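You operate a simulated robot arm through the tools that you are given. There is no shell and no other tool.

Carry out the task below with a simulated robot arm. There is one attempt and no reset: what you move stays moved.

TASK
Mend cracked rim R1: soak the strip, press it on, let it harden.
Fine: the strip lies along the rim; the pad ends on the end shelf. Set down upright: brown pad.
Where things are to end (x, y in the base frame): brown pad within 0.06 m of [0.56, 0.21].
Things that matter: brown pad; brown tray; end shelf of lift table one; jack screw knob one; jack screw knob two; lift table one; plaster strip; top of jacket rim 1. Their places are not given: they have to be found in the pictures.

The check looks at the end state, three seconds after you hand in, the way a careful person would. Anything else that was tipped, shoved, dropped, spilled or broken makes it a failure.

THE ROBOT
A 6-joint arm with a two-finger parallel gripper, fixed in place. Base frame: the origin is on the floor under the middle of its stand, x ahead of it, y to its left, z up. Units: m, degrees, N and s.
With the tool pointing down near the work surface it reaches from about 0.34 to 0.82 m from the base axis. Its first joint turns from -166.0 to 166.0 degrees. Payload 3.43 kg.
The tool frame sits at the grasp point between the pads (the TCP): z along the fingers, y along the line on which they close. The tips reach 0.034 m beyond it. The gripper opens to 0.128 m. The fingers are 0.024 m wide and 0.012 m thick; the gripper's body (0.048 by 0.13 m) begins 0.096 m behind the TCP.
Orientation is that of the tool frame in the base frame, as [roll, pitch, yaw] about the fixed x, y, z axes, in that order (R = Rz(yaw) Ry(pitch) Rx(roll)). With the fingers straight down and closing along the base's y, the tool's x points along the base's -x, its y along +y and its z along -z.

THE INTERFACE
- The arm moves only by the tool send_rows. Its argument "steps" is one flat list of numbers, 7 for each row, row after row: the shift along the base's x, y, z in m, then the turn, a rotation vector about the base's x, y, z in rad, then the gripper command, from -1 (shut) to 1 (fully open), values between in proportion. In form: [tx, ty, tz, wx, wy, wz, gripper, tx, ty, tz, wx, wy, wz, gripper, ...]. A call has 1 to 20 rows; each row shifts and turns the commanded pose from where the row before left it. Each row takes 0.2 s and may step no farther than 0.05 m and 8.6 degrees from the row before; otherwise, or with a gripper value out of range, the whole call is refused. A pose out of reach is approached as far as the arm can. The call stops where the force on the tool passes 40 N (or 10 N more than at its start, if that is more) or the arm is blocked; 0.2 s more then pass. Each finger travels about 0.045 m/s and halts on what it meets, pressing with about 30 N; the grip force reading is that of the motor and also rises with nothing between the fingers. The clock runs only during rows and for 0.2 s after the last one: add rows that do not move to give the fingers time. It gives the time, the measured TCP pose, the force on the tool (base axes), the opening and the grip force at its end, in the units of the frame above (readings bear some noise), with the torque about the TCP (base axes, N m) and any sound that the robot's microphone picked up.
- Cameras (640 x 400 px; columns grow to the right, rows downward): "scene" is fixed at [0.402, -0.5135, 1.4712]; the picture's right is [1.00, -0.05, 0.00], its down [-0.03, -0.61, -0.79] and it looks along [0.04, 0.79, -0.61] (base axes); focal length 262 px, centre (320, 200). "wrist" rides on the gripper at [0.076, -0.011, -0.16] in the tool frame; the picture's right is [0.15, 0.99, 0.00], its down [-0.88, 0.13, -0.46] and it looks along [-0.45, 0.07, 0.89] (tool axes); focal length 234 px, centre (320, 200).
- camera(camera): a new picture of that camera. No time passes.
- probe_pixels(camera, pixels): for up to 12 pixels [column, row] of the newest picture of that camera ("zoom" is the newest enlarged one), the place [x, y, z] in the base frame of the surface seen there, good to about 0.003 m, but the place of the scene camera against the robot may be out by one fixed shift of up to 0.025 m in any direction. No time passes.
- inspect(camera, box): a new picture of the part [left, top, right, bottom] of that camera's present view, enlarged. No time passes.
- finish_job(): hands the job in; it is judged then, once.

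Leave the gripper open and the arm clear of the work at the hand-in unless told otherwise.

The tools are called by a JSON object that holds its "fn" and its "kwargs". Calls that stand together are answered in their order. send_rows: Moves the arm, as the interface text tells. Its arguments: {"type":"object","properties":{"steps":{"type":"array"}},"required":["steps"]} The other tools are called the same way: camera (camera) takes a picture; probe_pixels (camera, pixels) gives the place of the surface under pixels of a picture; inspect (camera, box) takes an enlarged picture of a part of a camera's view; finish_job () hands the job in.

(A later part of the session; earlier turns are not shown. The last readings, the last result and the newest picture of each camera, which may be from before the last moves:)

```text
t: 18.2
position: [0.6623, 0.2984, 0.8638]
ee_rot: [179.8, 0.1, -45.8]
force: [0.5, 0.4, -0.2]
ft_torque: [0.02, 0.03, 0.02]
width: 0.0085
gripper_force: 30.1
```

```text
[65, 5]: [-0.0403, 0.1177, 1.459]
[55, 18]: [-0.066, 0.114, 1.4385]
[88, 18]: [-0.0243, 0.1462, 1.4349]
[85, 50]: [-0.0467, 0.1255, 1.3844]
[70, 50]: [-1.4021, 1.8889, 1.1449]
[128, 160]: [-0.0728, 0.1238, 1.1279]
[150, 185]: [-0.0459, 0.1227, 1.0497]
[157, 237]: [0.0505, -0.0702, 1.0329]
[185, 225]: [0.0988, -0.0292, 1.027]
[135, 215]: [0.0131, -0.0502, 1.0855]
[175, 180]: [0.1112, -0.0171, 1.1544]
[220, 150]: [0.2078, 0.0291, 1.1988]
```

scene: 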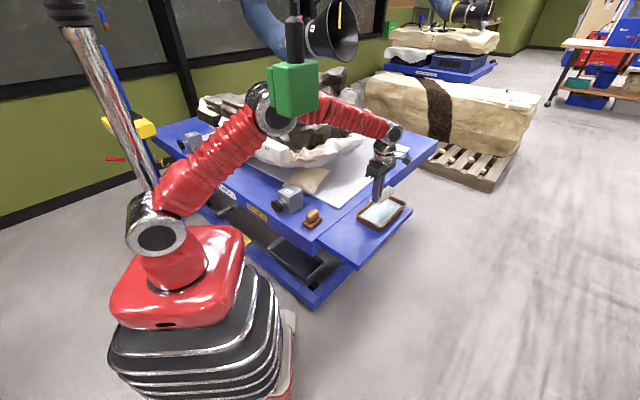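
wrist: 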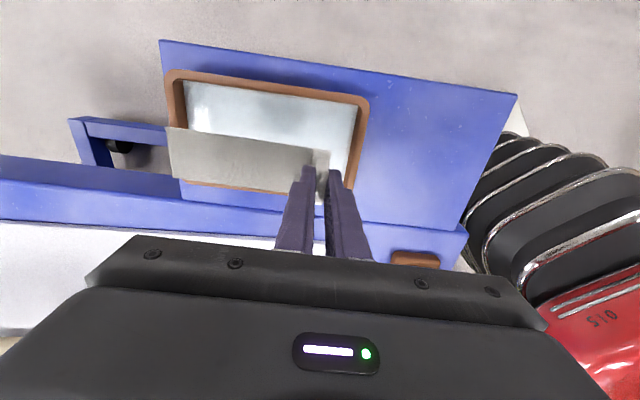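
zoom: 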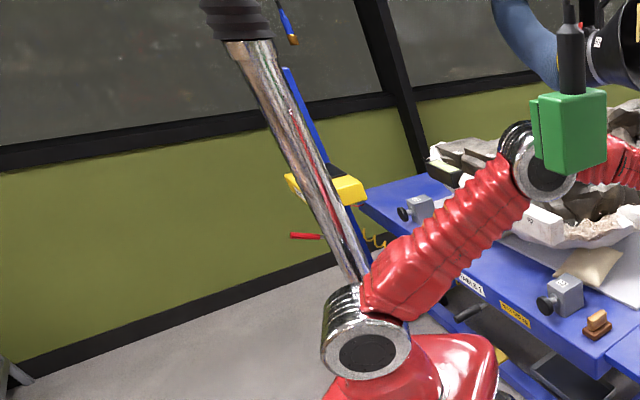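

The post stands close to the base axis, and I need to know whether it turns with the base. I'll swing the wet strip back -90.7° while retracting to about (0.50, 0.30) at z≈0.96, well clear of everything, then compare the post's position in the picture.

{"fn": "send_rows", "kwargs": {"steps": [-0.0135, 0, 0.008, 0, 0, -0.1319, -1, -0.0135, 0, 0.008, 0, 0, -0.1319, -1, -0.0135, 0, 0.008, 0, 0, -0.1319, -1, -0.0135, 0, 0.008, 0, 0, -0.1319, -1, -0.0135, 0, 0.008, 0, 0, -0.1319, -1, -0.0135, 0, 0.008, 0, 0, -0.1319, -1, -0.0135, 0, 0.008, 0, 0, -0.1319, -1, -0.0135, 0, 0.008, 0, 0, -0.1319, -1, -0.0135, 0, 0.008, 0, 0, -0.1319, -1, -0.0135, 0, 0.008, 0, 0, -0.1319, -1, -0.0135, 0, 0.008, 0, 0, -0.1319, -1, -0.0135, 0, 0.008, 0, 0, -0.1319, -1, 0, 0, 0, 0, 0, 0, -1]}}

{"fn": "camera", "kwargs": {"camera": "scene"}}

{"fn": "camera", "kwargs": {"camera": "wrist"}}

{"fn": "probe_pixels", "kwargs": {"camera": "scene", "pixels": [[75, 30], [85, 50], [100, 95], [120, 130], [88, 18], [65, 5]]}}

```text
t: 21.0
position: [0.5009, 0.2966, 0.9622]
ee_rot: [180.0, -0.1, -136.6]
force: [0.9, -0.2, -1.1]
ft_torque: [0.01, 0.01, -0.01]
width: 0.009
gripper_force: 29.8
```

```text
taken
```

scene: 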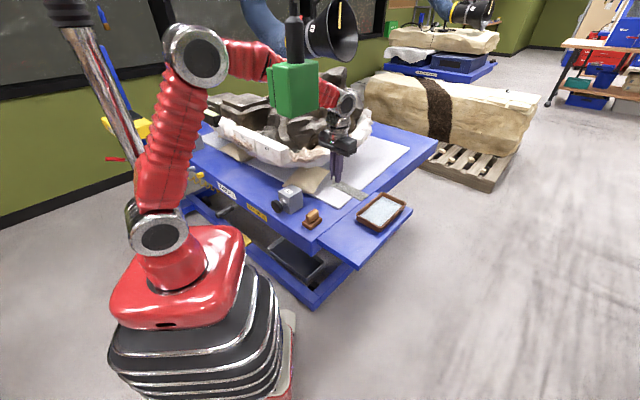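

```text
taken
```

wrist: 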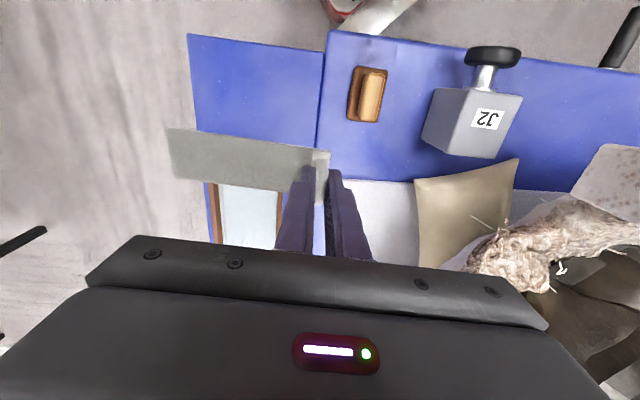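

```text
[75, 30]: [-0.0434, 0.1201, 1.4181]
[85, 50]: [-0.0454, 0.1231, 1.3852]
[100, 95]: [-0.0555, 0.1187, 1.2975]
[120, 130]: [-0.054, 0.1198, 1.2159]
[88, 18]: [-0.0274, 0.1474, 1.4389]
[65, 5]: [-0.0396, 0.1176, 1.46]
```

The post's coordinates did not change, so it is fixed, at a true position of about (-0.07, 0.15). By my estimate the upper arm will clear it by about 0.02 m at the R1 azimuth. I'll travel above the rim to (0.35, 0.42, 1.12) and then (0.20, 0.50, 1.15), and look again there.

{"fn": "send_rows", "kwargs": {"steps": [-0.0214, 0.0171, 0.0222, 0, 0, 0, -1, -0.0214, 0.0171, 0.0222, 0, 0, 0, -1, -0.0214, 0.0171, 0.0222, 0, 0, 0, -1, -0.0214, 0.0171, 0.0222, 0, 0, 0, -1, -0.0214, 0.0171, 0.0222, 0, 0, 0, -1, -0.0214, 0.0171, 0.0222, 0, 0, 0, -1, -0.0216, 0.0174, 0.0218, 0, 0, 0, -1, -0.03, 0.016, 0.006, 0, 0, 0, -1, -0.03, 0.016, 0.006, 0, 0, 0, -1, -0.03, 0.016, 0.006, 0, 0, 0, -1, -0.03, 0.016, 0.006, 0, 0, 0, -1, -0.03, 0.016, 0.006, 0, 0, 0, -1, 0, 0, 0, 0, 0, 0, -1]}}

{"fn": "camera", "kwargs": {"camera": "scene"}}

{"fn": "camera", "kwargs": {"camera": "wrist"}}

```text
t: 23.8
position: [0.1997, 0.4972, 1.1484]
ee_rot: [-180.0, 0.1, -136.6]
force: [0.5, -0.2, -1.5]
ft_torque: [-0.03, 0.02, 0.02]
width: 0.0086
gripper_force: 30.1
```

```text
taken
```

scene: 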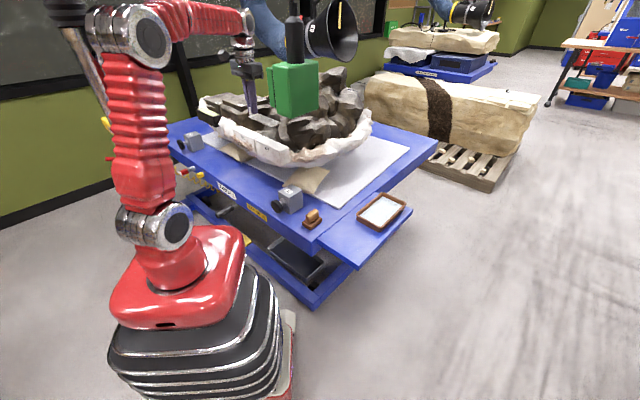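

```text
taken
```

wrist: 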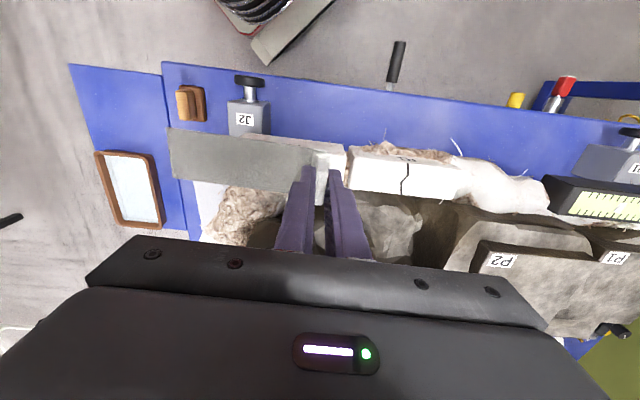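

R1 is in clear view of the wrist camera, with the crack at about (405,178) and R2 just left of it. I'll enlarge it and probe the top corners and crack ends.

{"fn": "inspect", "kwargs": {"camera": "wrist", "box": [330, 120, 490, 220]}}

{"fn": "inspect", "kwargs": {"camera": "scene", "box": [30, 0, 280, 180]}}

```text
4.00 times, centred on (410, 170) of wrist
```

zoom: 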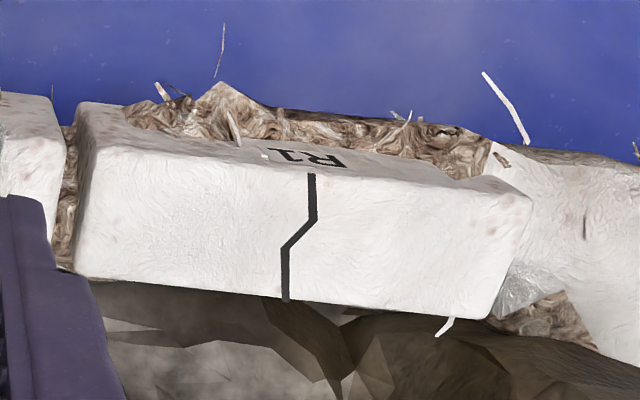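

```text
2.22 times, centred on (155, 90) of scene
```

zoom: 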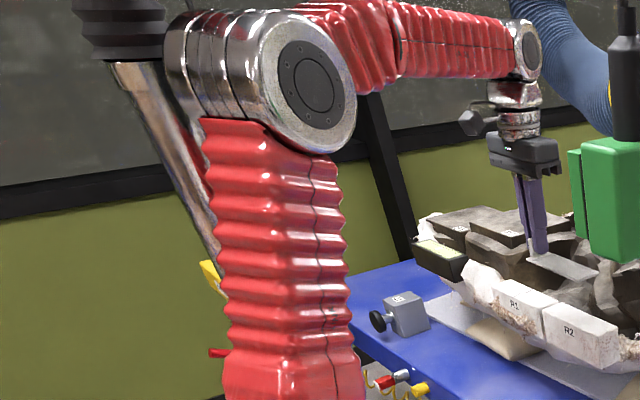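

The elbow barrel looks near the dark head at the post's top. I'll probe both here before going further, then probe R1 in the wrist view.

{"fn": "probe_pixels", "kwargs": {"camera": "zoom", "pixels": [[310, 80], [260, 60], [200, 60], [172, 60], [176, 100], [160, 30], [120, 40], [80, 20], [150, 90], [190, 160], [225, 130], [210, 200]]}}

{"fn": "probe_pixels", "kwargs": {"camera": "wrist", "pixels": [[352, 158], [349, 186], [461, 171], [452, 198], [408, 164], [401, 194], [405, 178], [380, 175], [430, 185], [340, 152], [395, 160], [440, 178]]}}

```text
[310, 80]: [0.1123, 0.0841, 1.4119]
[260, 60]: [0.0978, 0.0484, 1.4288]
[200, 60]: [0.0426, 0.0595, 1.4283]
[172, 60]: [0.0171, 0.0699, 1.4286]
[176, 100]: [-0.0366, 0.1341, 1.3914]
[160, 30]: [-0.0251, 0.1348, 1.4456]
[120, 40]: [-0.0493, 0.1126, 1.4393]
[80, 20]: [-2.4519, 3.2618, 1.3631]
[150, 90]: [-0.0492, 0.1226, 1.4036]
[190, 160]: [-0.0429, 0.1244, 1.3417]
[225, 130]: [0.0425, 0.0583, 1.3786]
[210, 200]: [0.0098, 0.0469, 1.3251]
```

```text
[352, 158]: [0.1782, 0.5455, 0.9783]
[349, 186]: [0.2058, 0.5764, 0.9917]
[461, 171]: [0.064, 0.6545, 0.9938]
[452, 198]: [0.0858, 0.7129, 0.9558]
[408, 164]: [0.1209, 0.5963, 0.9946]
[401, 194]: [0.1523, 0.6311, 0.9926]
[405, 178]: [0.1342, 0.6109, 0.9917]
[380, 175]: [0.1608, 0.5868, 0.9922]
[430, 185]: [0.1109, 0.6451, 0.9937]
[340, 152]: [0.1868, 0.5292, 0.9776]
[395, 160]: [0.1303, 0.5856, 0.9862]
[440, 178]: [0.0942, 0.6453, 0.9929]
```

R1's crack runs from (0.121, 0.596) to (0.152, 0.631), so its middle is about (0.137, 0.613) at z≈0.993, and the rim direction is about -43.6°. I'll probe the strip's corners in the current grip to see how it sits relative to the tool.

{"fn": "inspect", "kwargs": {"camera": "wrist", "box": [160, 110, 360, 220]}}

```text
3.20 times, centred on (260, 165) of wrist
```

zoom: 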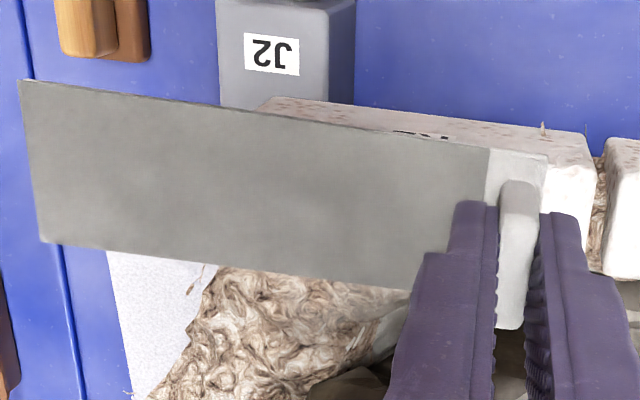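

The strip body is uniformly wet grey, and only the tab base end is still pale. I'll probe the strip's corners.

{"fn": "probe_pixels", "kwargs": {"camera": "zoom", "pixels": [[24, 84], [46, 238], [543, 158], [486, 152], [396, 285], [250, 120], [220, 258], [130, 170], [520, 185], [300, 190], [130, 97], [130, 247]]}}

```text
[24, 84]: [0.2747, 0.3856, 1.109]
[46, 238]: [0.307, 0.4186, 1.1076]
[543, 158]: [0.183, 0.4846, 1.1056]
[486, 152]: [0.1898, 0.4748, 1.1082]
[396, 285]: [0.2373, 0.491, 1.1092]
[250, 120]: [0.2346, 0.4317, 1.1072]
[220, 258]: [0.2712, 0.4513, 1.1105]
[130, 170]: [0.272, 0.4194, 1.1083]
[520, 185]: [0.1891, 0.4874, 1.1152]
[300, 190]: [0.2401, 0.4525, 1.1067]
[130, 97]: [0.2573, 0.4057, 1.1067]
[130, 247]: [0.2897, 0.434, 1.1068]
```

The strip's centre sits 0.064 m from the grip along -46°, so it needs +3.1° of turn and the tab at (0.090, 0.656). I'll first extend outward at this azimuth so the elbow leaves the post, to (0.247, 0.612, 1.12), then swing partway to (0.155, 0.638, 1.11) and look.

{"fn": "send_rows", "kwargs": {"steps": [0.01175, 0.028, -0.0075, 0, 0, 0, -1, 0.01175, 0.028, -0.0075, 0, 0, 0, -1, 0.01175, 0.028, -0.0075, 0, 0, 0, -1, 0.01175, 0.028, -0.0075, 0, 0, 0, -1, 0, 0, 0, 0, 0, 0, -1, -0.0307, 0.0087, -0.0033, 0, 0, 0.018, -1, -0.0307, 0.0087, -0.0033, 0, 0, 0.018, -1, -0.0306, 0.0086, -0.0034, 0, 0, 0.0181, -1, 0, 0, 0, 0, 0, 0, -1]}}

{"fn": "camera", "kwargs": {"camera": "scene"}}

{"fn": "camera", "kwargs": {"camera": "wrist"}}

{"fn": "inspect", "kwargs": {"camera": "scene", "box": [30, 0, 280, 180]}}

```text
t: 25.8
position: [0.1535, 0.6356, 1.1073]
ee_rot: [-180.0, 0.0, -133.4]
force: [0.0, -0.1, 0.4]
ft_torque: [0.03, 0.01, 0.01]
width: 0.0085
gripper_force: 29.8
```

```text
taken
```

scene: 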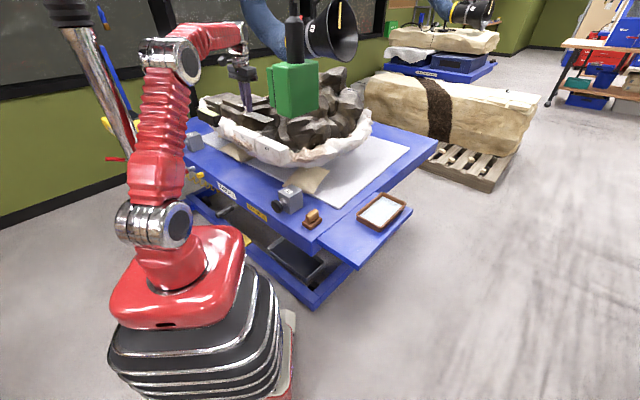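

```text
taken
```

wrist: 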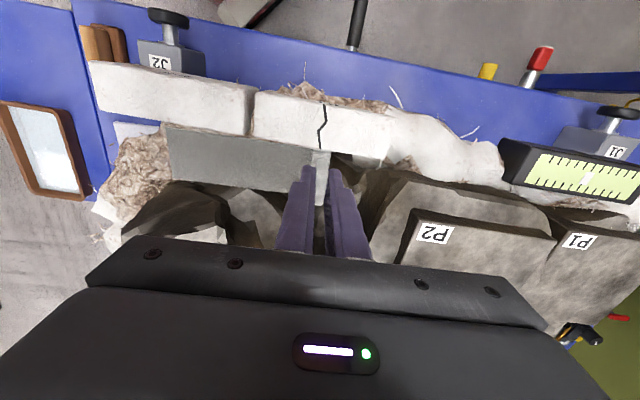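

```text
2.22 times, centred on (155, 90) of scene
```

zoom: 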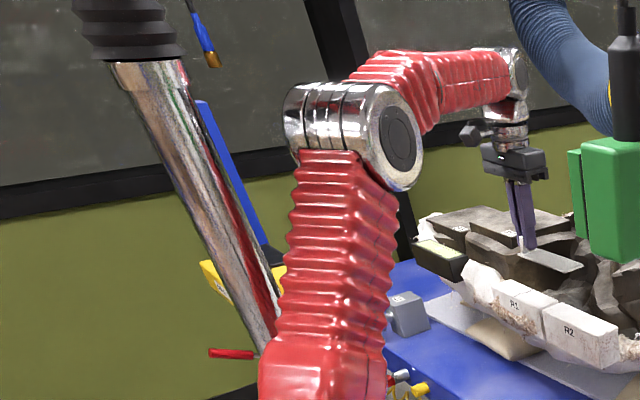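

There's a comfortable gap between arm and post, and in the wrist view R1's whole top is visible with the crack at (322,125). I'll re-measure R1 from this closer view before the final placement.

{"fn": "inspect", "kwargs": {"camera": "wrist", "box": [240, 75, 400, 175]}}

```text
4.00 times, centred on (320, 125) of wrist
```

zoom: 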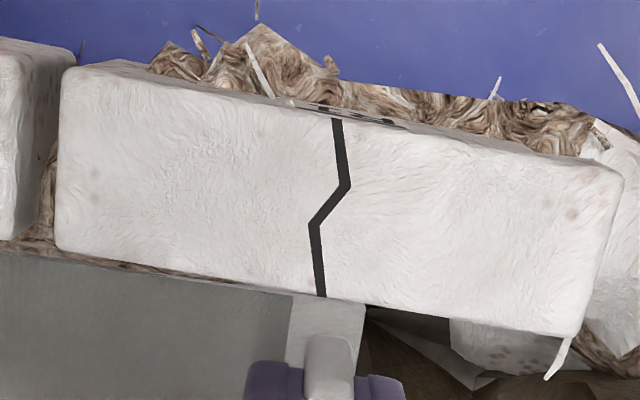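

I'll probe R1's top corners, edges and crack in this enlarged view, plus points on the wet strip.

{"fn": "probe_pixels", "kwargs": {"camera": "zoom", "pixels": [[66, 75], [62, 245], [615, 175], [575, 325], [336, 125], [320, 290], [318, 222], [345, 185], [200, 98], [200, 265], [480, 150], [450, 308]]}}

{"fn": "probe_pixels", "kwargs": {"camera": "wrist", "pixels": [[168, 128], [173, 176], [300, 148], [200, 150], [262, 165], [322, 152], [310, 180], [245, 142], [225, 182], [180, 130], [320, 160], [335, 152]]}}

```text
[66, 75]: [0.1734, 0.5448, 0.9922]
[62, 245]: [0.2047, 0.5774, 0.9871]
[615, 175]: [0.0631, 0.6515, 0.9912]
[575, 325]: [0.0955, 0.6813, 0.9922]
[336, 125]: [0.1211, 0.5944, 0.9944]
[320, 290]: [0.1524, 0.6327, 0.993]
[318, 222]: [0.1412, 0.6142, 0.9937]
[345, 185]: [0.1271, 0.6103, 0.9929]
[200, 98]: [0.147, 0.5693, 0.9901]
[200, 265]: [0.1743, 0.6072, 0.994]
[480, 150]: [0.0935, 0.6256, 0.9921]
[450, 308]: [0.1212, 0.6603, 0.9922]
```

```text
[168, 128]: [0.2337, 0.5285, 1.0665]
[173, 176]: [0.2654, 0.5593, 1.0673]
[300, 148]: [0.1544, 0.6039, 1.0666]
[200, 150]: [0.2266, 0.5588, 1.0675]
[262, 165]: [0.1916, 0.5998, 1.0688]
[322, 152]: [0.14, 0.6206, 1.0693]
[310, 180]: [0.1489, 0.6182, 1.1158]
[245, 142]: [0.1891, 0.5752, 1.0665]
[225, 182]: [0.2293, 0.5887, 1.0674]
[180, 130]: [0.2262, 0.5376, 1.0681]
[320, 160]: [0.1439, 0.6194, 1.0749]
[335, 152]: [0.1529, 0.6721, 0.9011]
```

R1's top centre and crack middle agree at (0.1365, 0.6137), with z≈0.9925 and axis -43.8°, and the strip is already parallel at -43.6°. I'll move the tab to about (0.089, 0.659), lower to z≈1.074, and check how the strip lies over R1.

{"fn": "send_rows", "kwargs": {"steps": [-0.0217, 0.0071, 0, 0, 0, 0, -1, -0.0217, 0.0071, 0, 0, 0, 0, -1, -0.0217, 0.0071, 0, 0, 0, 0, -1, 0, 0, -0.018, 0, 0, 0, -1, 0, 0, -0.018, 0, 0, 0, -1, 0, 0, 0, 0, 0, 0, -1, 0, 0, 0, 0, 0, 0, -1]}}

{"fn": "camera", "kwargs": {"camera": "wrist"}}

{"fn": "inspect", "kwargs": {"camera": "scene", "box": [180, 60, 320, 170]}}

{"fn": "inspect", "kwargs": {"camera": "scene", "box": [30, 0, 280, 180]}}

```text
t: 27.4
position: [0.0889, 0.6559, 1.0715]
ee_rot: [-180.0, 0.0, -133.4]
force: [0.6, -0.1, -0.1]
ft_torque: [0.04, 0.01, 0.01]
width: 0.0087
gripper_force: 30.0
```

```text
taken
```

wrist: 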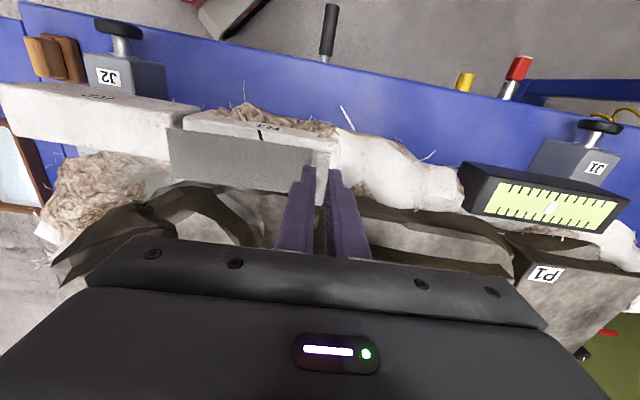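

```text
3.64 times, centred on (250, 115) of scene
```

zoom: 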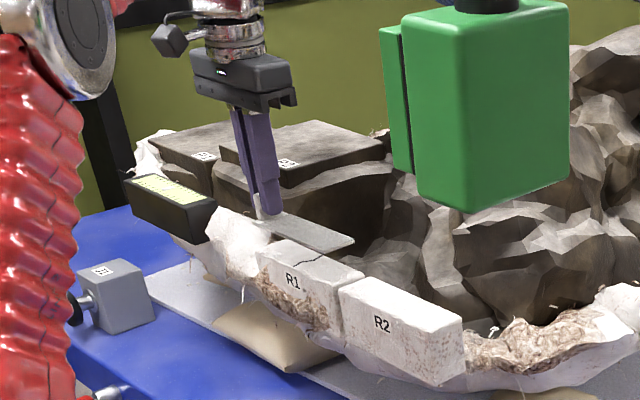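

```text
2.22 times, centred on (155, 90) of scene
```

zoom: 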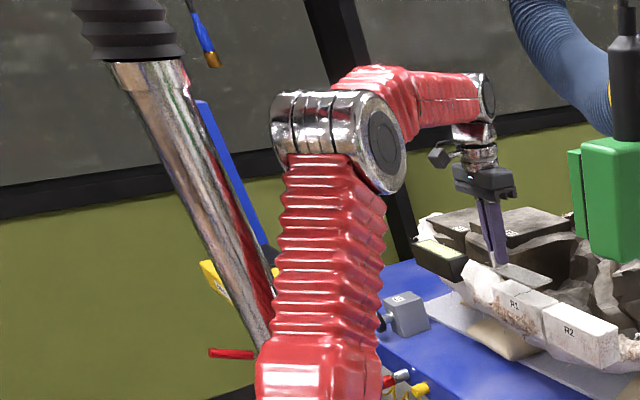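

The gap to the post is still good. The measured pose is (0.0889, 0.6559, 1.0715), slightly off the command, so I'll probe the strip corners directly to place it by sight.

{"fn": "probe_pixels", "kwargs": {"camera": "wrist", "pixels": [[170, 131], [174, 175], [311, 152], [240, 143], [235, 184], [200, 155], [190, 134], [190, 177], [265, 165], [298, 150], [185, 118], [334, 140]]}}

{"fn": "inspect", "kwargs": {"camera": "wrist", "box": [160, 90, 360, 210]}}

```text
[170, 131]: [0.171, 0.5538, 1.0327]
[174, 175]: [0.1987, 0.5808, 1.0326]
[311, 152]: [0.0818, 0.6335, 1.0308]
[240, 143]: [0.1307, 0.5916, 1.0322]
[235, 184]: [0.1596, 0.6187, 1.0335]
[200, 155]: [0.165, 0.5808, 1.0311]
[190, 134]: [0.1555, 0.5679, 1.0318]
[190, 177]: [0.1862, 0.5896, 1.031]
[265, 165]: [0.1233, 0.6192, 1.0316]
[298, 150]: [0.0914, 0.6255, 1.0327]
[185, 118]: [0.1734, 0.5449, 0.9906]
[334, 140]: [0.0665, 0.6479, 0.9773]
```

```text
3.20 times, centred on (260, 150) of wrist
```

zoom: 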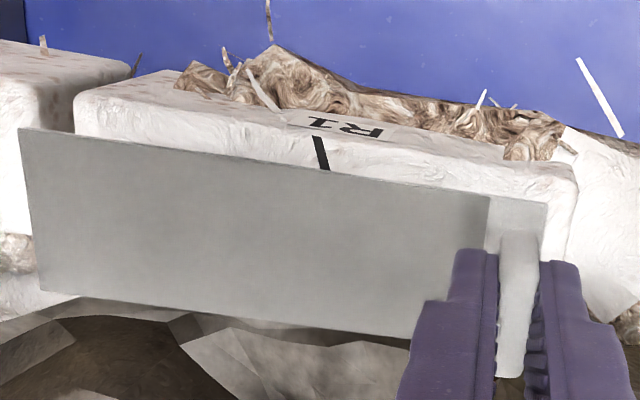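

The strip is centred on R1 to within about a millimetre both along and across. I'll lower it about 0.033 m, then creep the last millimetres watching the force.

{"fn": "send_rows", "kwargs": {"steps": [0, 0, -0.018, 0, 0, 0, -1, 0, 0, -0.012, 0, 0, 0, -1, 0, 0, -0.003, 0, 0, 0, -1, 0, 0, 0, 0, 0, 0, -1]}}

{"fn": "inspect", "kwargs": {"camera": "scene", "box": [190, 80, 310, 170]}}

```text
t: 28.4
position: [0.0885, 0.6553, 1.0384]
ee_rot: [-179.9, 0.0, -133.5]
force: [-0.2, 0.5, -0.5]
ft_torque: [0.0, 0.02, 0.0]
width: 0.0089
gripper_force: 29.5
```

```text
4.44 times, centred on (250, 125) of scene
```

zoom: 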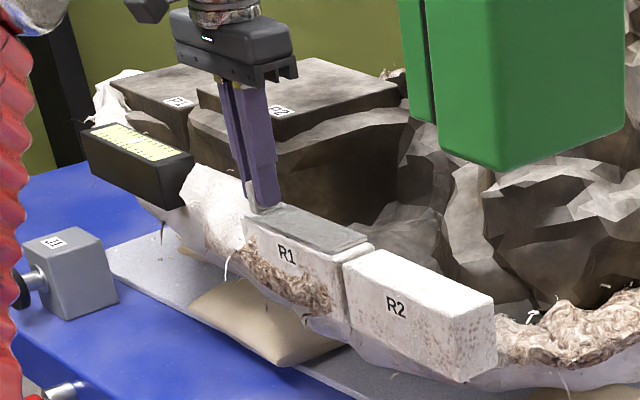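

The strip hovers just over R1's top with no contact force yet. I'll creep down 1 mm per row for up to 3 mm to bring it into light contact.

{"fn": "send_rows", "kwargs": {"steps": [0, 0, -0.001, 0, 0, 0, -1, 0, 0, -0.001, 0, 0, 0, -1, 0, 0, -0.001, 0, 0, 0, -1, 0, 0, 0, 0, 0, 0, -1]}}

{"fn": "inspect", "kwargs": {"camera": "wrist", "box": [140, 80, 380, 220]}}

```text
t: 29.4
position: [0.0888, 0.6563, 1.0364]
ee_rot: [179.9, 0.1, -133.4]
force: [-2.7, 1.4, 16.2]
ft_torque: [-0.12, -0.03, -0.06]
width: 0.0086
gripper_force: 30.3
```

```text
2.67 times, centred on (260, 150) of wrist
```

zoom: 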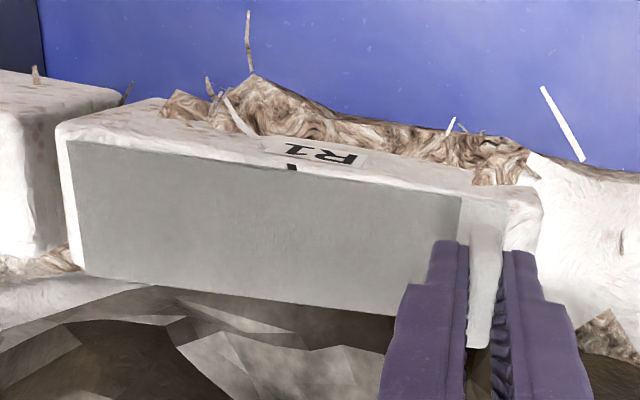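

The strip is in contact, with 16 N pushing up on the tool, and lies flat along R1. I'll ease up 1 mm to relax the load, then open the fingers a small amount.

{"fn": "send_rows", "kwargs": {"steps": [0, 0, 0.001, 0, 0, 0, -1, 0, 0, 0, 0, 0, 0, -0.9, 0, 0, 0, 0, 0, 0, -0.8, 0, 0, 0, 0, 0, 0, -0.65, 0, 0, 0, 0, 0, 0, -0.5, 0, 0, 0, 0, 0, 0, -0.5]}}

{"fn": "inspect", "kwargs": {"camera": "wrist", "box": [140, 80, 380, 220]}}

{"fn": "inspect", "kwargs": {"camera": "scene", "box": [190, 80, 310, 170]}}

```text
t: 30.8
position: [0.0902, 0.6562, 1.0355]
ee_rot: [180.0, 0.0, -133.3]
force: [0.2, -0.9, 0.4]
ft_torque: [-0.01, 0.06, 0.0]
width: 0.0322
gripper_force: 0.1
```

```text
2.67 times, centred on (260, 150) of wrist
```

zoom: 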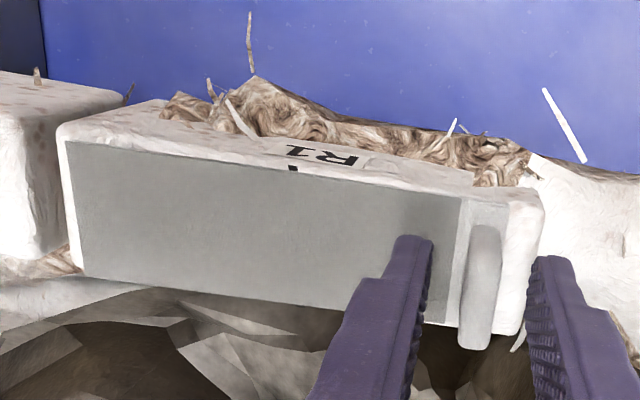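

```text
4.44 times, centred on (250, 125) of scene
```

zoom: 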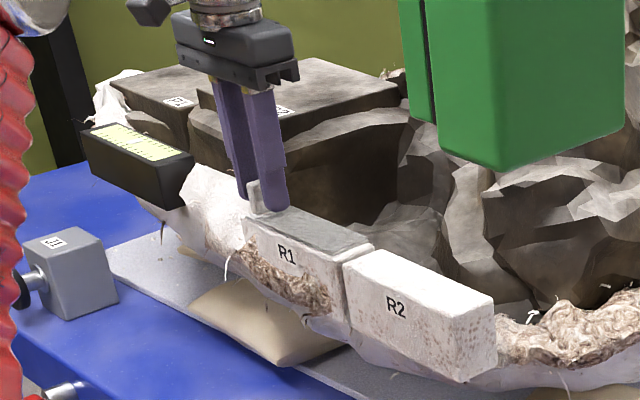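

The strip is free of the fingers and lies flat along R1 over the crack. I'll lift straight up, swing back over the same path, and come above the brown pad at (0.410, 0.296, 0.93), turning -3.1° to line up with its handle.

{"fn": "send_rows", "kwargs": {"steps": [0, 0, 0.025, 0, 0, 0, -0.5, 0, 0, 0.033, 0, 0, 0, -0.5, 0, 0, 0.033, 0, 0, 0, -0.5, 0.0315, -0.0095, 0, 0, 0, 0, -0.5, 0.0315, -0.0095, 0, 0, 0, 0, -0.5, 0.0315, -0.0095, 0, 0, 0, 0, -0.5, 0.0315, -0.0095, 0, 0, 0, 0, -0.5, 0.0315, -0.0095, 0, 0, 0, 0, -0.5, 0.0105, -0.0384, -0.006, 0, 0, 0, -0.5, 0.0105, -0.0384, -0.006, 0, 0, 0, -0.5, 0.0105, -0.0384, -0.006, 0, 0, 0, -0.5, 0.0105, -0.0384, -0.006, 0, 0, 0, -0.5, 0.0105, -0.0384, -0.006, 0, 0, 0, -0.5, 0.0183, -0.0207, -0.0283, 0, 0, -0.009, -0.3, 0.0183, -0.0207, -0.0283, 0, 0, -0.009, -0.3, 0.0183, -0.0207, -0.0283, 0, 0, -0.009, -0.3, 0.0183, -0.0207, -0.0283, 0, 0, -0.009, -0.3, 0.0183, -0.0207, -0.0283, 0, 0, -0.009, -0.3, 0.0183, -0.0207, -0.0283, 0, 0, -0.009, -0.3, 0, 0, 0, 0, 0, 0, -0.3]}}

{"fn": "camera", "kwargs": {"camera": "wrist"}}

{"fn": "camera", "kwargs": {"camera": "scene"}}

{"fn": "inspect", "kwargs": {"camera": "scene", "box": [190, 80, 310, 170]}}

```text
t: 35.0
position: [0.4112, 0.2928, 0.928]
ee_rot: [-180.0, 0.0, -136.6]
force: [-0.8, -0.6, -0.4]
ft_torque: [0.01, -0.02, -0.03]
width: 0.0447
gripper_force: 0.2
```

```text
taken
```

wrist: 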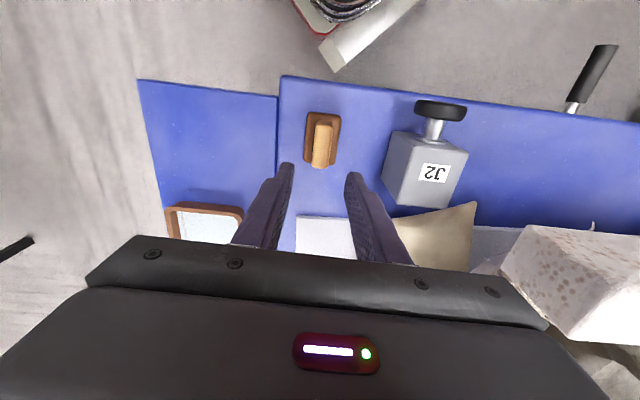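

```text
taken
```

scene: 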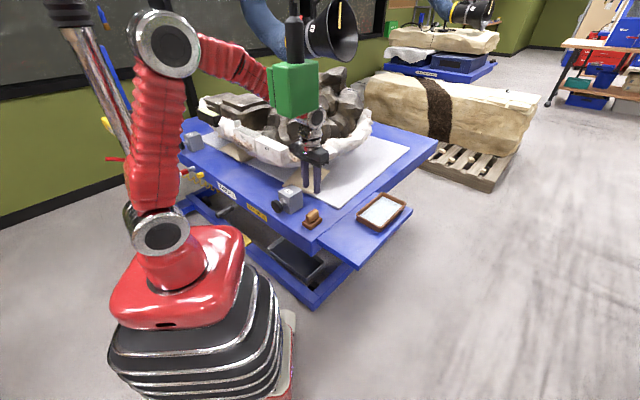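

```text
4.44 times, centred on (250, 125) of scene
```

zoom: 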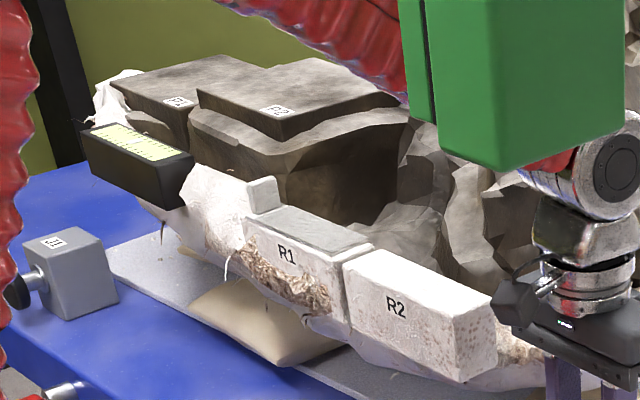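

The strip stays put on R1 with its tab at the far end. Now I'll enlarge the pad at wrist (322,140) and probe its handle and base, plus J2's corners.

{"fn": "inspect", "kwargs": {"camera": "wrist", "box": [270, 90, 480, 220]}}

```text
3.05 times, centred on (375, 155) of wrist
```

zoom: 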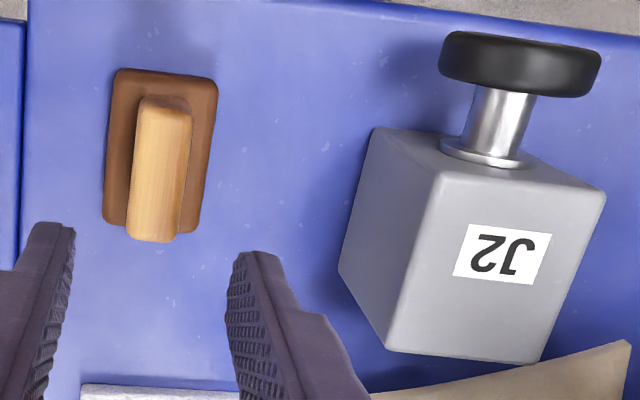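

I'll probe the handle and base corners and the near edges of the J2 block.

{"fn": "probe_pixels", "kwargs": {"camera": "zoom", "pixels": [[140, 110], [182, 115], [131, 232], [172, 238], [155, 175], [120, 74], [213, 84], [107, 216], [195, 228], [345, 265], [388, 345], [435, 180]]}}

```text
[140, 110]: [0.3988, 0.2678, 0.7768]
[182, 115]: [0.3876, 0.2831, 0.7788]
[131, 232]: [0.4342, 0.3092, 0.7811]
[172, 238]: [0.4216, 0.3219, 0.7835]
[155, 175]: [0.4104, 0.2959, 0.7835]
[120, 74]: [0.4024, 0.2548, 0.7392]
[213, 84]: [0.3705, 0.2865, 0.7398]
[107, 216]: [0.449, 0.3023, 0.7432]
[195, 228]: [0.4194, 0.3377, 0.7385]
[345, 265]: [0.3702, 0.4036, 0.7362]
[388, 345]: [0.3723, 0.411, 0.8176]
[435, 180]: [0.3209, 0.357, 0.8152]
```

The pad is centred at (0.4105, 0.2955) with its axis at about 45°. The handle is about 0.018 wide with its top at 0.783, and the base top is at 0.740. I'll settle over it with a +1.5° correction and descend to z≈0.80 first.

{"fn": "send_rows", "kwargs": {"steps": [0.0005, 0.001, -0.03, 0, 0, 0.026, -0.3, 0, 0, -0.04, 0, 0, 0, -0.3, 0, 0, -0.035, 0, 0, 0, -0.3, 0, 0, -0.015, 0, 0, 0, -0.3, 0, 0, 0, 0, 0, 0, -0.3, 0, 0, 0, 0, 0, 0, -0.3]}}

{"fn": "camera", "kwargs": {"camera": "wrist"}}

{"fn": "inspect", "kwargs": {"camera": "scene", "box": [270, 160, 370, 250]}}

```text
t: 36.4
position: [0.4116, 0.2957, 0.8069]
ee_rot: [179.9, 0.0, -135.0]
force: [0.0, 0.6, -0.5]
ft_torque: [-0.03, 0.04, -0.02]
width: 0.0447
gripper_force: 0.0
```

```text
taken
```

wrist: 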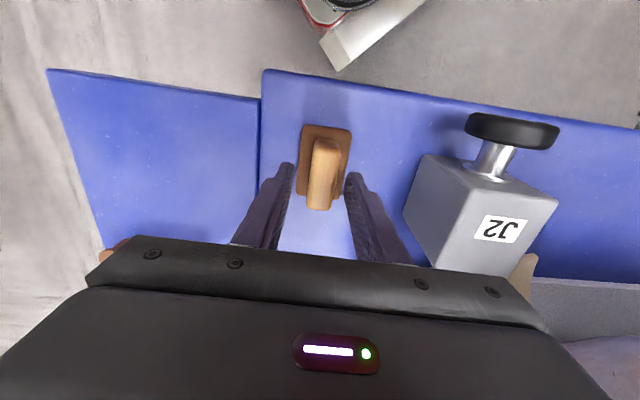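

```text
4.44 times, centred on (320, 205) of scene
```

zoom: 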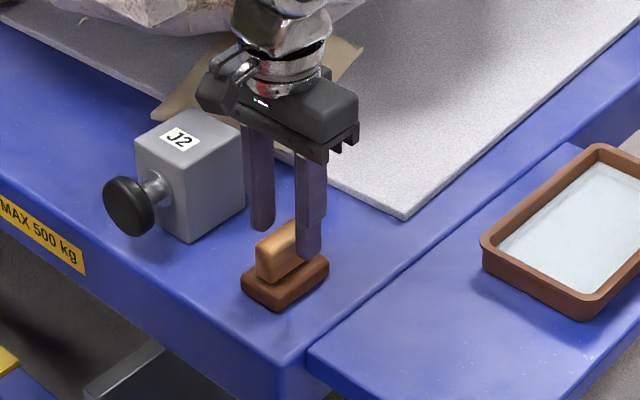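

The fingers straddle the handle in both views. I'll lower 0.027 m so the tips are just above the base top, then close.

{"fn": "send_rows", "kwargs": {"steps": [-0.0005, 0, -0.015, 0, 0, 0, -0.3, 0, 0, -0.012, 0, 0, 0, -0.3, 0, 0, 0, 0, 0, 0, -0.3, 0, 0, 0, 0, 0, 0, -1, 0, 0, 0, 0, 0, 0, -1, 0, 0, 0, 0, 0, 0, -1, 0, 0, 0, 0, 0, 0, -1, 0, 0, 0, 0, 0, 0, -1]}}

{"fn": "camera", "kwargs": {"camera": "wrist"}}

{"fn": "inspect", "kwargs": {"camera": "scene", "box": [270, 160, 370, 250]}}

```text
t: 38.2
position: [0.4097, 0.2944, 0.7811]
ee_rot: [-180.0, 0.0, -135.0]
force: [-0.6, 1.3, 0.1]
ft_torque: [0.03, -0.05, -0.02]
width: 0.0232
gripper_force: 30.3
```

```text
taken
```

wrist: 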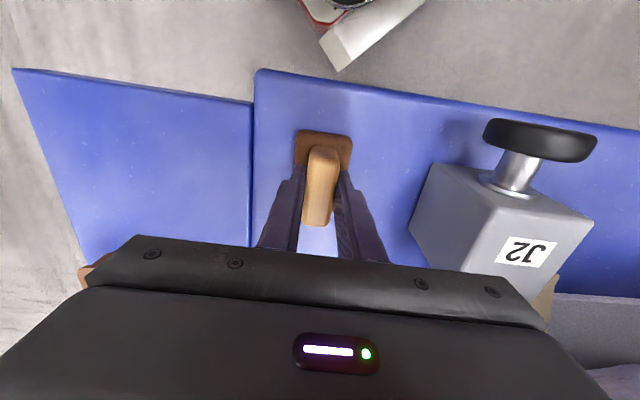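

```text
4.44 times, centred on (320, 205) of scene
```

zoom: 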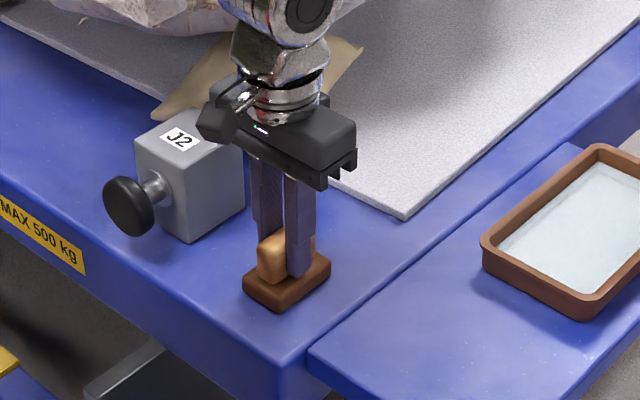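

The handle is gripped at width 0.023 with 30 N. I'll lift it straight up, then carry it over the jacket while turning it so its long side will lie along the rim, stopping at (0.247, 0.612, 1.13) to check.

{"fn": "send_rows", "kwargs": {"steps": [0, 0, 0.02, 0, 0, 0, -1, 0, 0, 0.045, 0, 0, 0, -1, 0, 0, 0.045, 0, 0, 0, -1, 0, 0, 0.045, 0, 0, 0, -1, -0.0183, 0.0207, 0.0273, 0, 0, 0.1225, -1, -0.0183, 0.0207, 0.0273, 0, 0, 0.1225, -1, -0.0183, 0.0207, 0.0273, 0, 0, 0.1225, -1, -0.0183, 0.0207, 0.0273, 0, 0, 0.1225, -1, -0.0183, 0.0207, 0.0273, 0, 0, 0.1225, -1, -0.0183, 0.0207, 0.0273, 0, 0, 0.1225, -1, -0.0106, 0.0382, 0.0056, 0, 0, 0.1225, -1, -0.0106, 0.0382, 0.0056, 0, 0, 0.1225, -1, -0.0106, 0.0382, 0.0056, 0, 0, 0.1225, -1, -0.0106, 0.0382, 0.0056, 0, 0, 0.1225, -1, -0.0106, 0.0382, 0.0056, 0, 0, 0.1225, -1, 0, 0, 0, 0, 0, 0, -1]}}

{"fn": "camera", "kwargs": {"camera": "scene"}}

{"fn": "camera", "kwargs": {"camera": "wrist"}}

```text
t: 41.6
position: [0.2466, 0.6102, 1.1293]
ee_rot: [-179.9, 0.0, -57.7]
force: [0.4, 0.1, -1.4]
ft_torque: [-0.02, 0.01, 0.04]
width: 0.0233
gripper_force: 29.7
```

```text
taken
```

scene: 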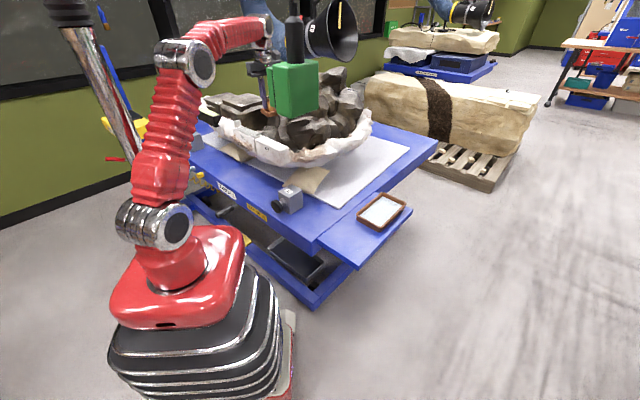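

```text
taken
```

wrist: 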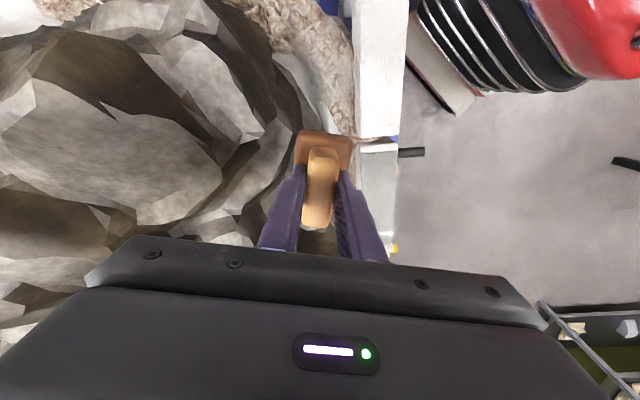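

The pad is held well and the route is clear. I'll finish the turn and move above the crack at (0.137, 0.614, ~1.11).

{"fn": "send_rows", "kwargs": {"steps": [-0.02735, 0.00105, -0.00375, 0, 0, 0.1225, -1, -0.02735, 0.00105, -0.00375, 0, 0, 0.1215, -1, -0.02735, 0.00105, -0.00375, 0, 0, 0, -1, -0.02735, 0.00105, -0.00375, 0, 0, 0, -1, 0, 0, 0, 0, 0, 0, -1, 0, 0, 0, 0, 0, 0, -1]}}

{"fn": "inspect", "kwargs": {"camera": "scene", "box": [190, 60, 310, 170]}}

{"fn": "camera", "kwargs": {"camera": "wrist"}}

{"fn": "inspect", "kwargs": {"camera": "scene", "box": [30, 0, 280, 180]}}

```text
t: 43.0
position: [0.1378, 0.6124, 1.1124]
ee_rot: [-180.0, 0.0, -43.8]
force: [-0.1, 0.2, -1.2]
ft_torque: [0.02, 0.0, 0.0]
width: 0.0233
gripper_force: 30.1
```

```text
3.64 times, centred on (250, 115) of scene
```

zoom: 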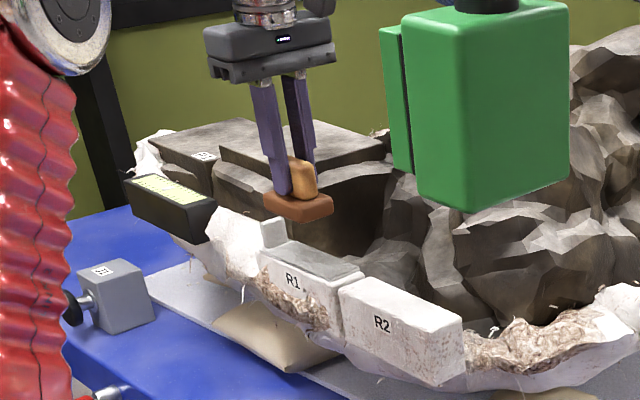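

```text
taken
```

wrist: 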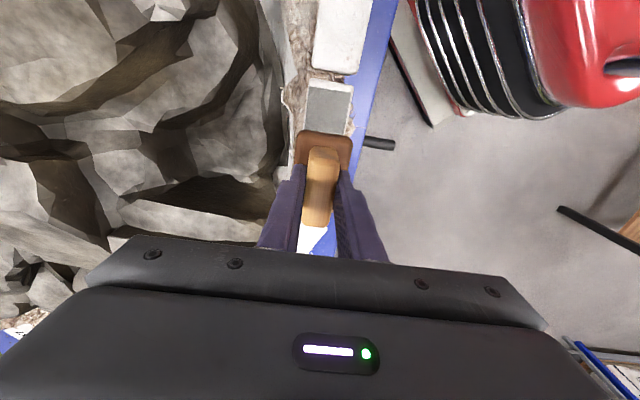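

```text
2.22 times, centred on (155, 90) of scene
```

zoom: 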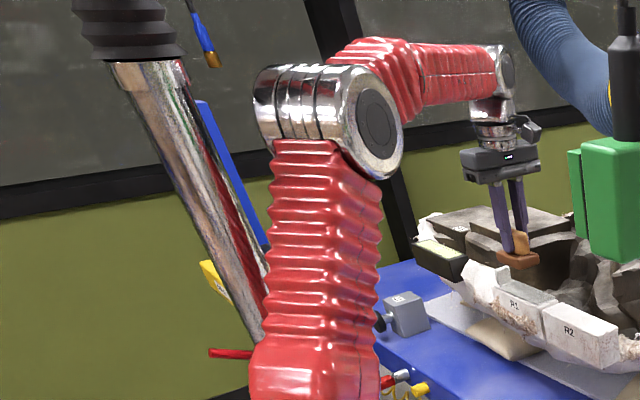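

The pad is directly above the crack, with about 0.025 m between its end and the tab. I'll lower 0.045 m, then creep down to touch.

{"fn": "send_rows", "kwargs": {"steps": [0, 0, -0.02, 0, 0, 0, -1, 0, 0, -0.02, 0, 0, 0, -1, 0, 0, -0.008, 0, 0, 0, -1, 0, 0, 0, 0, 0, 0, -1]}}

{"fn": "inspect", "kwargs": {"camera": "scene", "box": [200, 80, 300, 160]}}

{"fn": "inspect", "kwargs": {"camera": "wrist", "box": [240, 40, 420, 260]}}

```text
t: 44.0
position: [0.138, 0.612, 1.0648]
ee_rot: [-180.0, -0.1, -43.8]
force: [0.8, 0.3, -0.7]
ft_torque: [-0.02, 0.0, 0.02]
width: 0.0232
gripper_force: 29.6
```

```text
5.00 times, centred on (250, 120) of scene
```

zoom: 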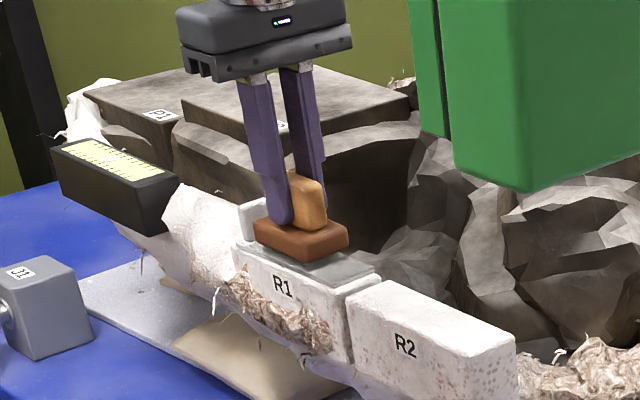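

```text
1.82 times, centred on (330, 150) of wrist
```

zoom: 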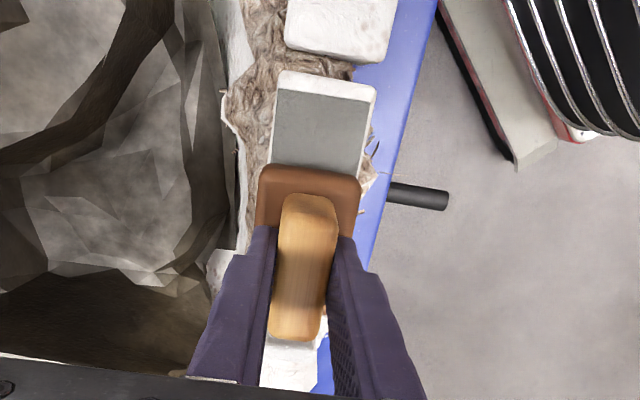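

The pad hovers squarely over the strip. I'll creep down at 1 mm per row.

{"fn": "send_rows", "kwargs": {"steps": [0, 0, -0.002, 0, 0, 0, -1, 0, 0, -0.002, 0, 0, 0, -1, 0, 0, -0.001, 0, 0, 0, -1, 0, 0, -0.001, 0, 0, 0, -1, 0, 0, 0, 0, 0, 0, -1]}}

```text
t: 45.2
position: [0.1378, 0.6136, 1.0592]
ee_rot: [180.0, 0.0, -43.8]
force: [1.2, 0.2, -1.5]
ft_torque: [-0.03, -0.05, 0.01]
width: 0.023
gripper_force: 29.9
```

No contact yet at z=1.059. I'll keep creeping, 1 mm per row with a pause after.

{"fn": "send_rows", "kwargs": {"steps": [0, 0, -0.001, 0, 0, 0, -1, 0, 0, -0.001, 0, 0, 0, -1, 0, 0, -0.001, 0, 0, 0, -1, 0, 0, 0, 0, 0, 0, -1]}}

```text
t: 46.2
position: [0.1391, 0.6137, 1.0561]
ee_rot: [-179.8, 0.1, -43.9]
force: [2.3, -0.3, 18.5]
ft_torque: [-0.31, -0.11, 0.0]
width: 0.0231
gripper_force: 30.4
```

The pad now presses on the strip at about 18.5 N. I'll add half a millimetre to firm it up and hold for about 4 s.

{"fn": "send_rows", "kwargs": {"steps": [0, 0, -0.0005, 0, 0, 0, -1, 0, 0, 0, 0, 0, 0, -1, 0, 0, 0, 0, 0, 0, -1, 0, 0, 0, 0, 0, 0, -1, 0, 0, 0, 0, 0, 0, -1, 0, 0, 0, 0, 0, 0, -1, 0, 0, 0, 0, 0, 0, -1, 0, 0, 0, 0, 0, 0, -1, 0, 0, 0, 0, 0, 0, -1, 0, 0, 0, 0, 0, 0, -1, 0, 0, 0, 0, 0, 0, -1, 0, 0, 0, 0, 0, 0, -1, 0, 0, 0, 0, 0, 0, -1, 0, 0, 0, 0, 0, 0, -1, 0, 0, 0, 0, 0, 0, -1, 0, 0, 0, 0, 0, 0, -1, 0, 0, 0, 0, 0, 0, -1, 0, 0, 0, 0, 0, 0, -1, 0, 0, 0, 0, 0, 0, -1, 0, 0, 0, 0, 0, 0, -1]}}

{"fn": "inspect", "kwargs": {"camera": "scene", "box": [200, 80, 300, 160]}}

{"fn": "inspect", "kwargs": {"camera": "wrist", "box": [240, 40, 420, 260]}}

```text
t: 50.4
position: [0.136, 0.6143, 1.0537]
ee_rot: [180.0, 0.0, -43.8]
force: [0.1, 0.3, 22.2]
ft_torque: [0.01, 0.05, -0.03]
width: 0.023
gripper_force: 29.8
```

```text
5.00 times, centred on (250, 120) of scene
```

zoom: 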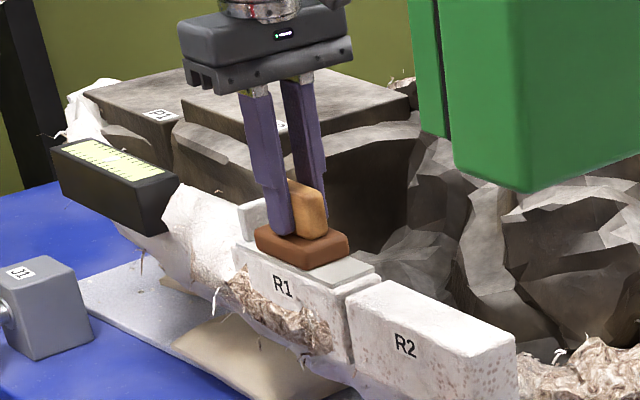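

```text
1.82 times, centred on (330, 150) of wrist
```

zoom: 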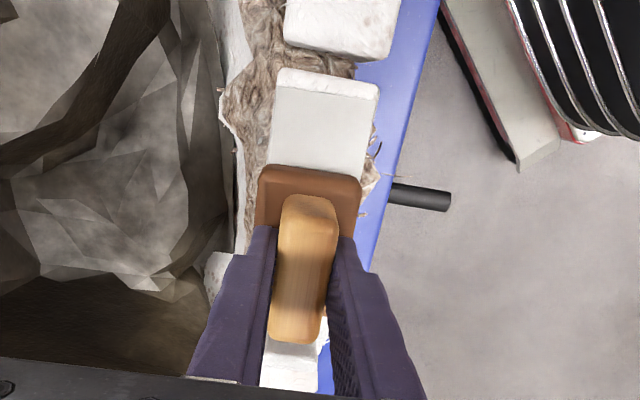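

At 22 N steady, the strip has turned from dark grey to near white, so it seems to be setting. I'll hold the same pressure another 4 s to let it harden fully.

{"fn": "send_rows", "kwargs": {"steps": [0, 0, 0, 0, 0, 0, -1, 0, 0, 0, 0, 0, 0, -1, 0, 0, 0, 0, 0, 0, -1, 0, 0, 0, 0, 0, 0, -1, 0, 0, 0, 0, 0, 0, -1, 0, 0, 0, 0, 0, 0, -1, 0, 0, 0, 0, 0, 0, -1, 0, 0, 0, 0, 0, 0, -1, 0, 0, 0, 0, 0, 0, -1, 0, 0, 0, 0, 0, 0, -1, 0, 0, 0, 0, 0, 0, -1, 0, 0, 0, 0, 0, 0, -1, 0, 0, 0, 0, 0, 0, -1, 0, 0, 0, 0, 0, 0, -1, 0, 0, 0, 0, 0, 0, -1, 0, 0, 0, 0, 0, 0, -1, 0, 0, 0, 0, 0, 0, -1, 0, 0, 0, 0, 0, 0, -1, 0, 0, 0, 0, 0, 0, -1, 0, 0, 0, 0, 0, 0, -1]}}

{"fn": "inspect", "kwargs": {"camera": "wrist", "box": [240, 40, 420, 260]}}

```text
t: 54.6
position: [0.1381, 0.6123, 1.0546]
ee_rot: [180.0, 0.0, -43.9]
force: [0.6, 0.0, 13.1]
ft_torque: [0.03, 0.03, -0.01]
width: 0.023
gripper_force: 29.7
```

```text
1.82 times, centred on (330, 150) of wrist
```

zoom: 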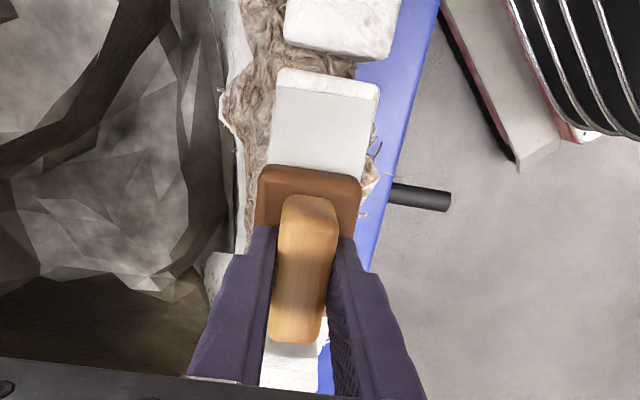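

The strip is evenly white and the force has relaxed to 13 N. I'll press about 0.7 mm more and hold another 3 s as a margin.

{"fn": "send_rows", "kwargs": {"steps": [0, 0, -0.0007, 0, 0, 0, -1, 0, 0, 0, 0, 0, 0, -1, 0, 0, 0, 0, 0, 0, -1, 0, 0, 0, 0, 0, 0, -1, 0, 0, 0, 0, 0, 0, -1, 0, 0, 0, 0, 0, 0, -1, 0, 0, 0, 0, 0, 0, -1, 0, 0, 0, 0, 0, 0, -1, 0, 0, 0, 0, 0, 0, -1, 0, 0, 0, 0, 0, 0, -1, 0, 0, 0, 0, 0, 0, -1, 0, 0, 0, 0, 0, 0, -1, 0, 0, 0, 0, 0, 0, -1, 0, 0, 0, 0, 0, 0, -1, 0, 0, 0, 0, 0, 0, -1]}}

{"fn": "inspect", "kwargs": {"camera": "wrist", "box": [240, 40, 420, 260]}}

```text
t: 57.8
position: [0.1374, 0.6135, 1.0547]
ee_rot: [-180.0, 0.1, -43.8]
force: [-1.1, 0.3, 19.9]
ft_torque: [0.0, 0.04, 0.04]
width: 0.0234
gripper_force: 30.2
```

```text
1.82 times, centred on (330, 150) of wrist
```

zoom: 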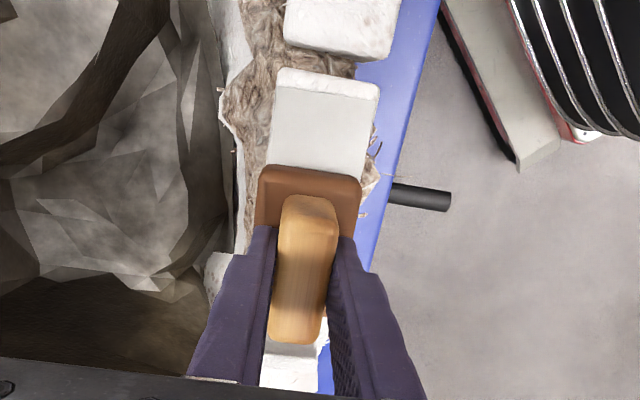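

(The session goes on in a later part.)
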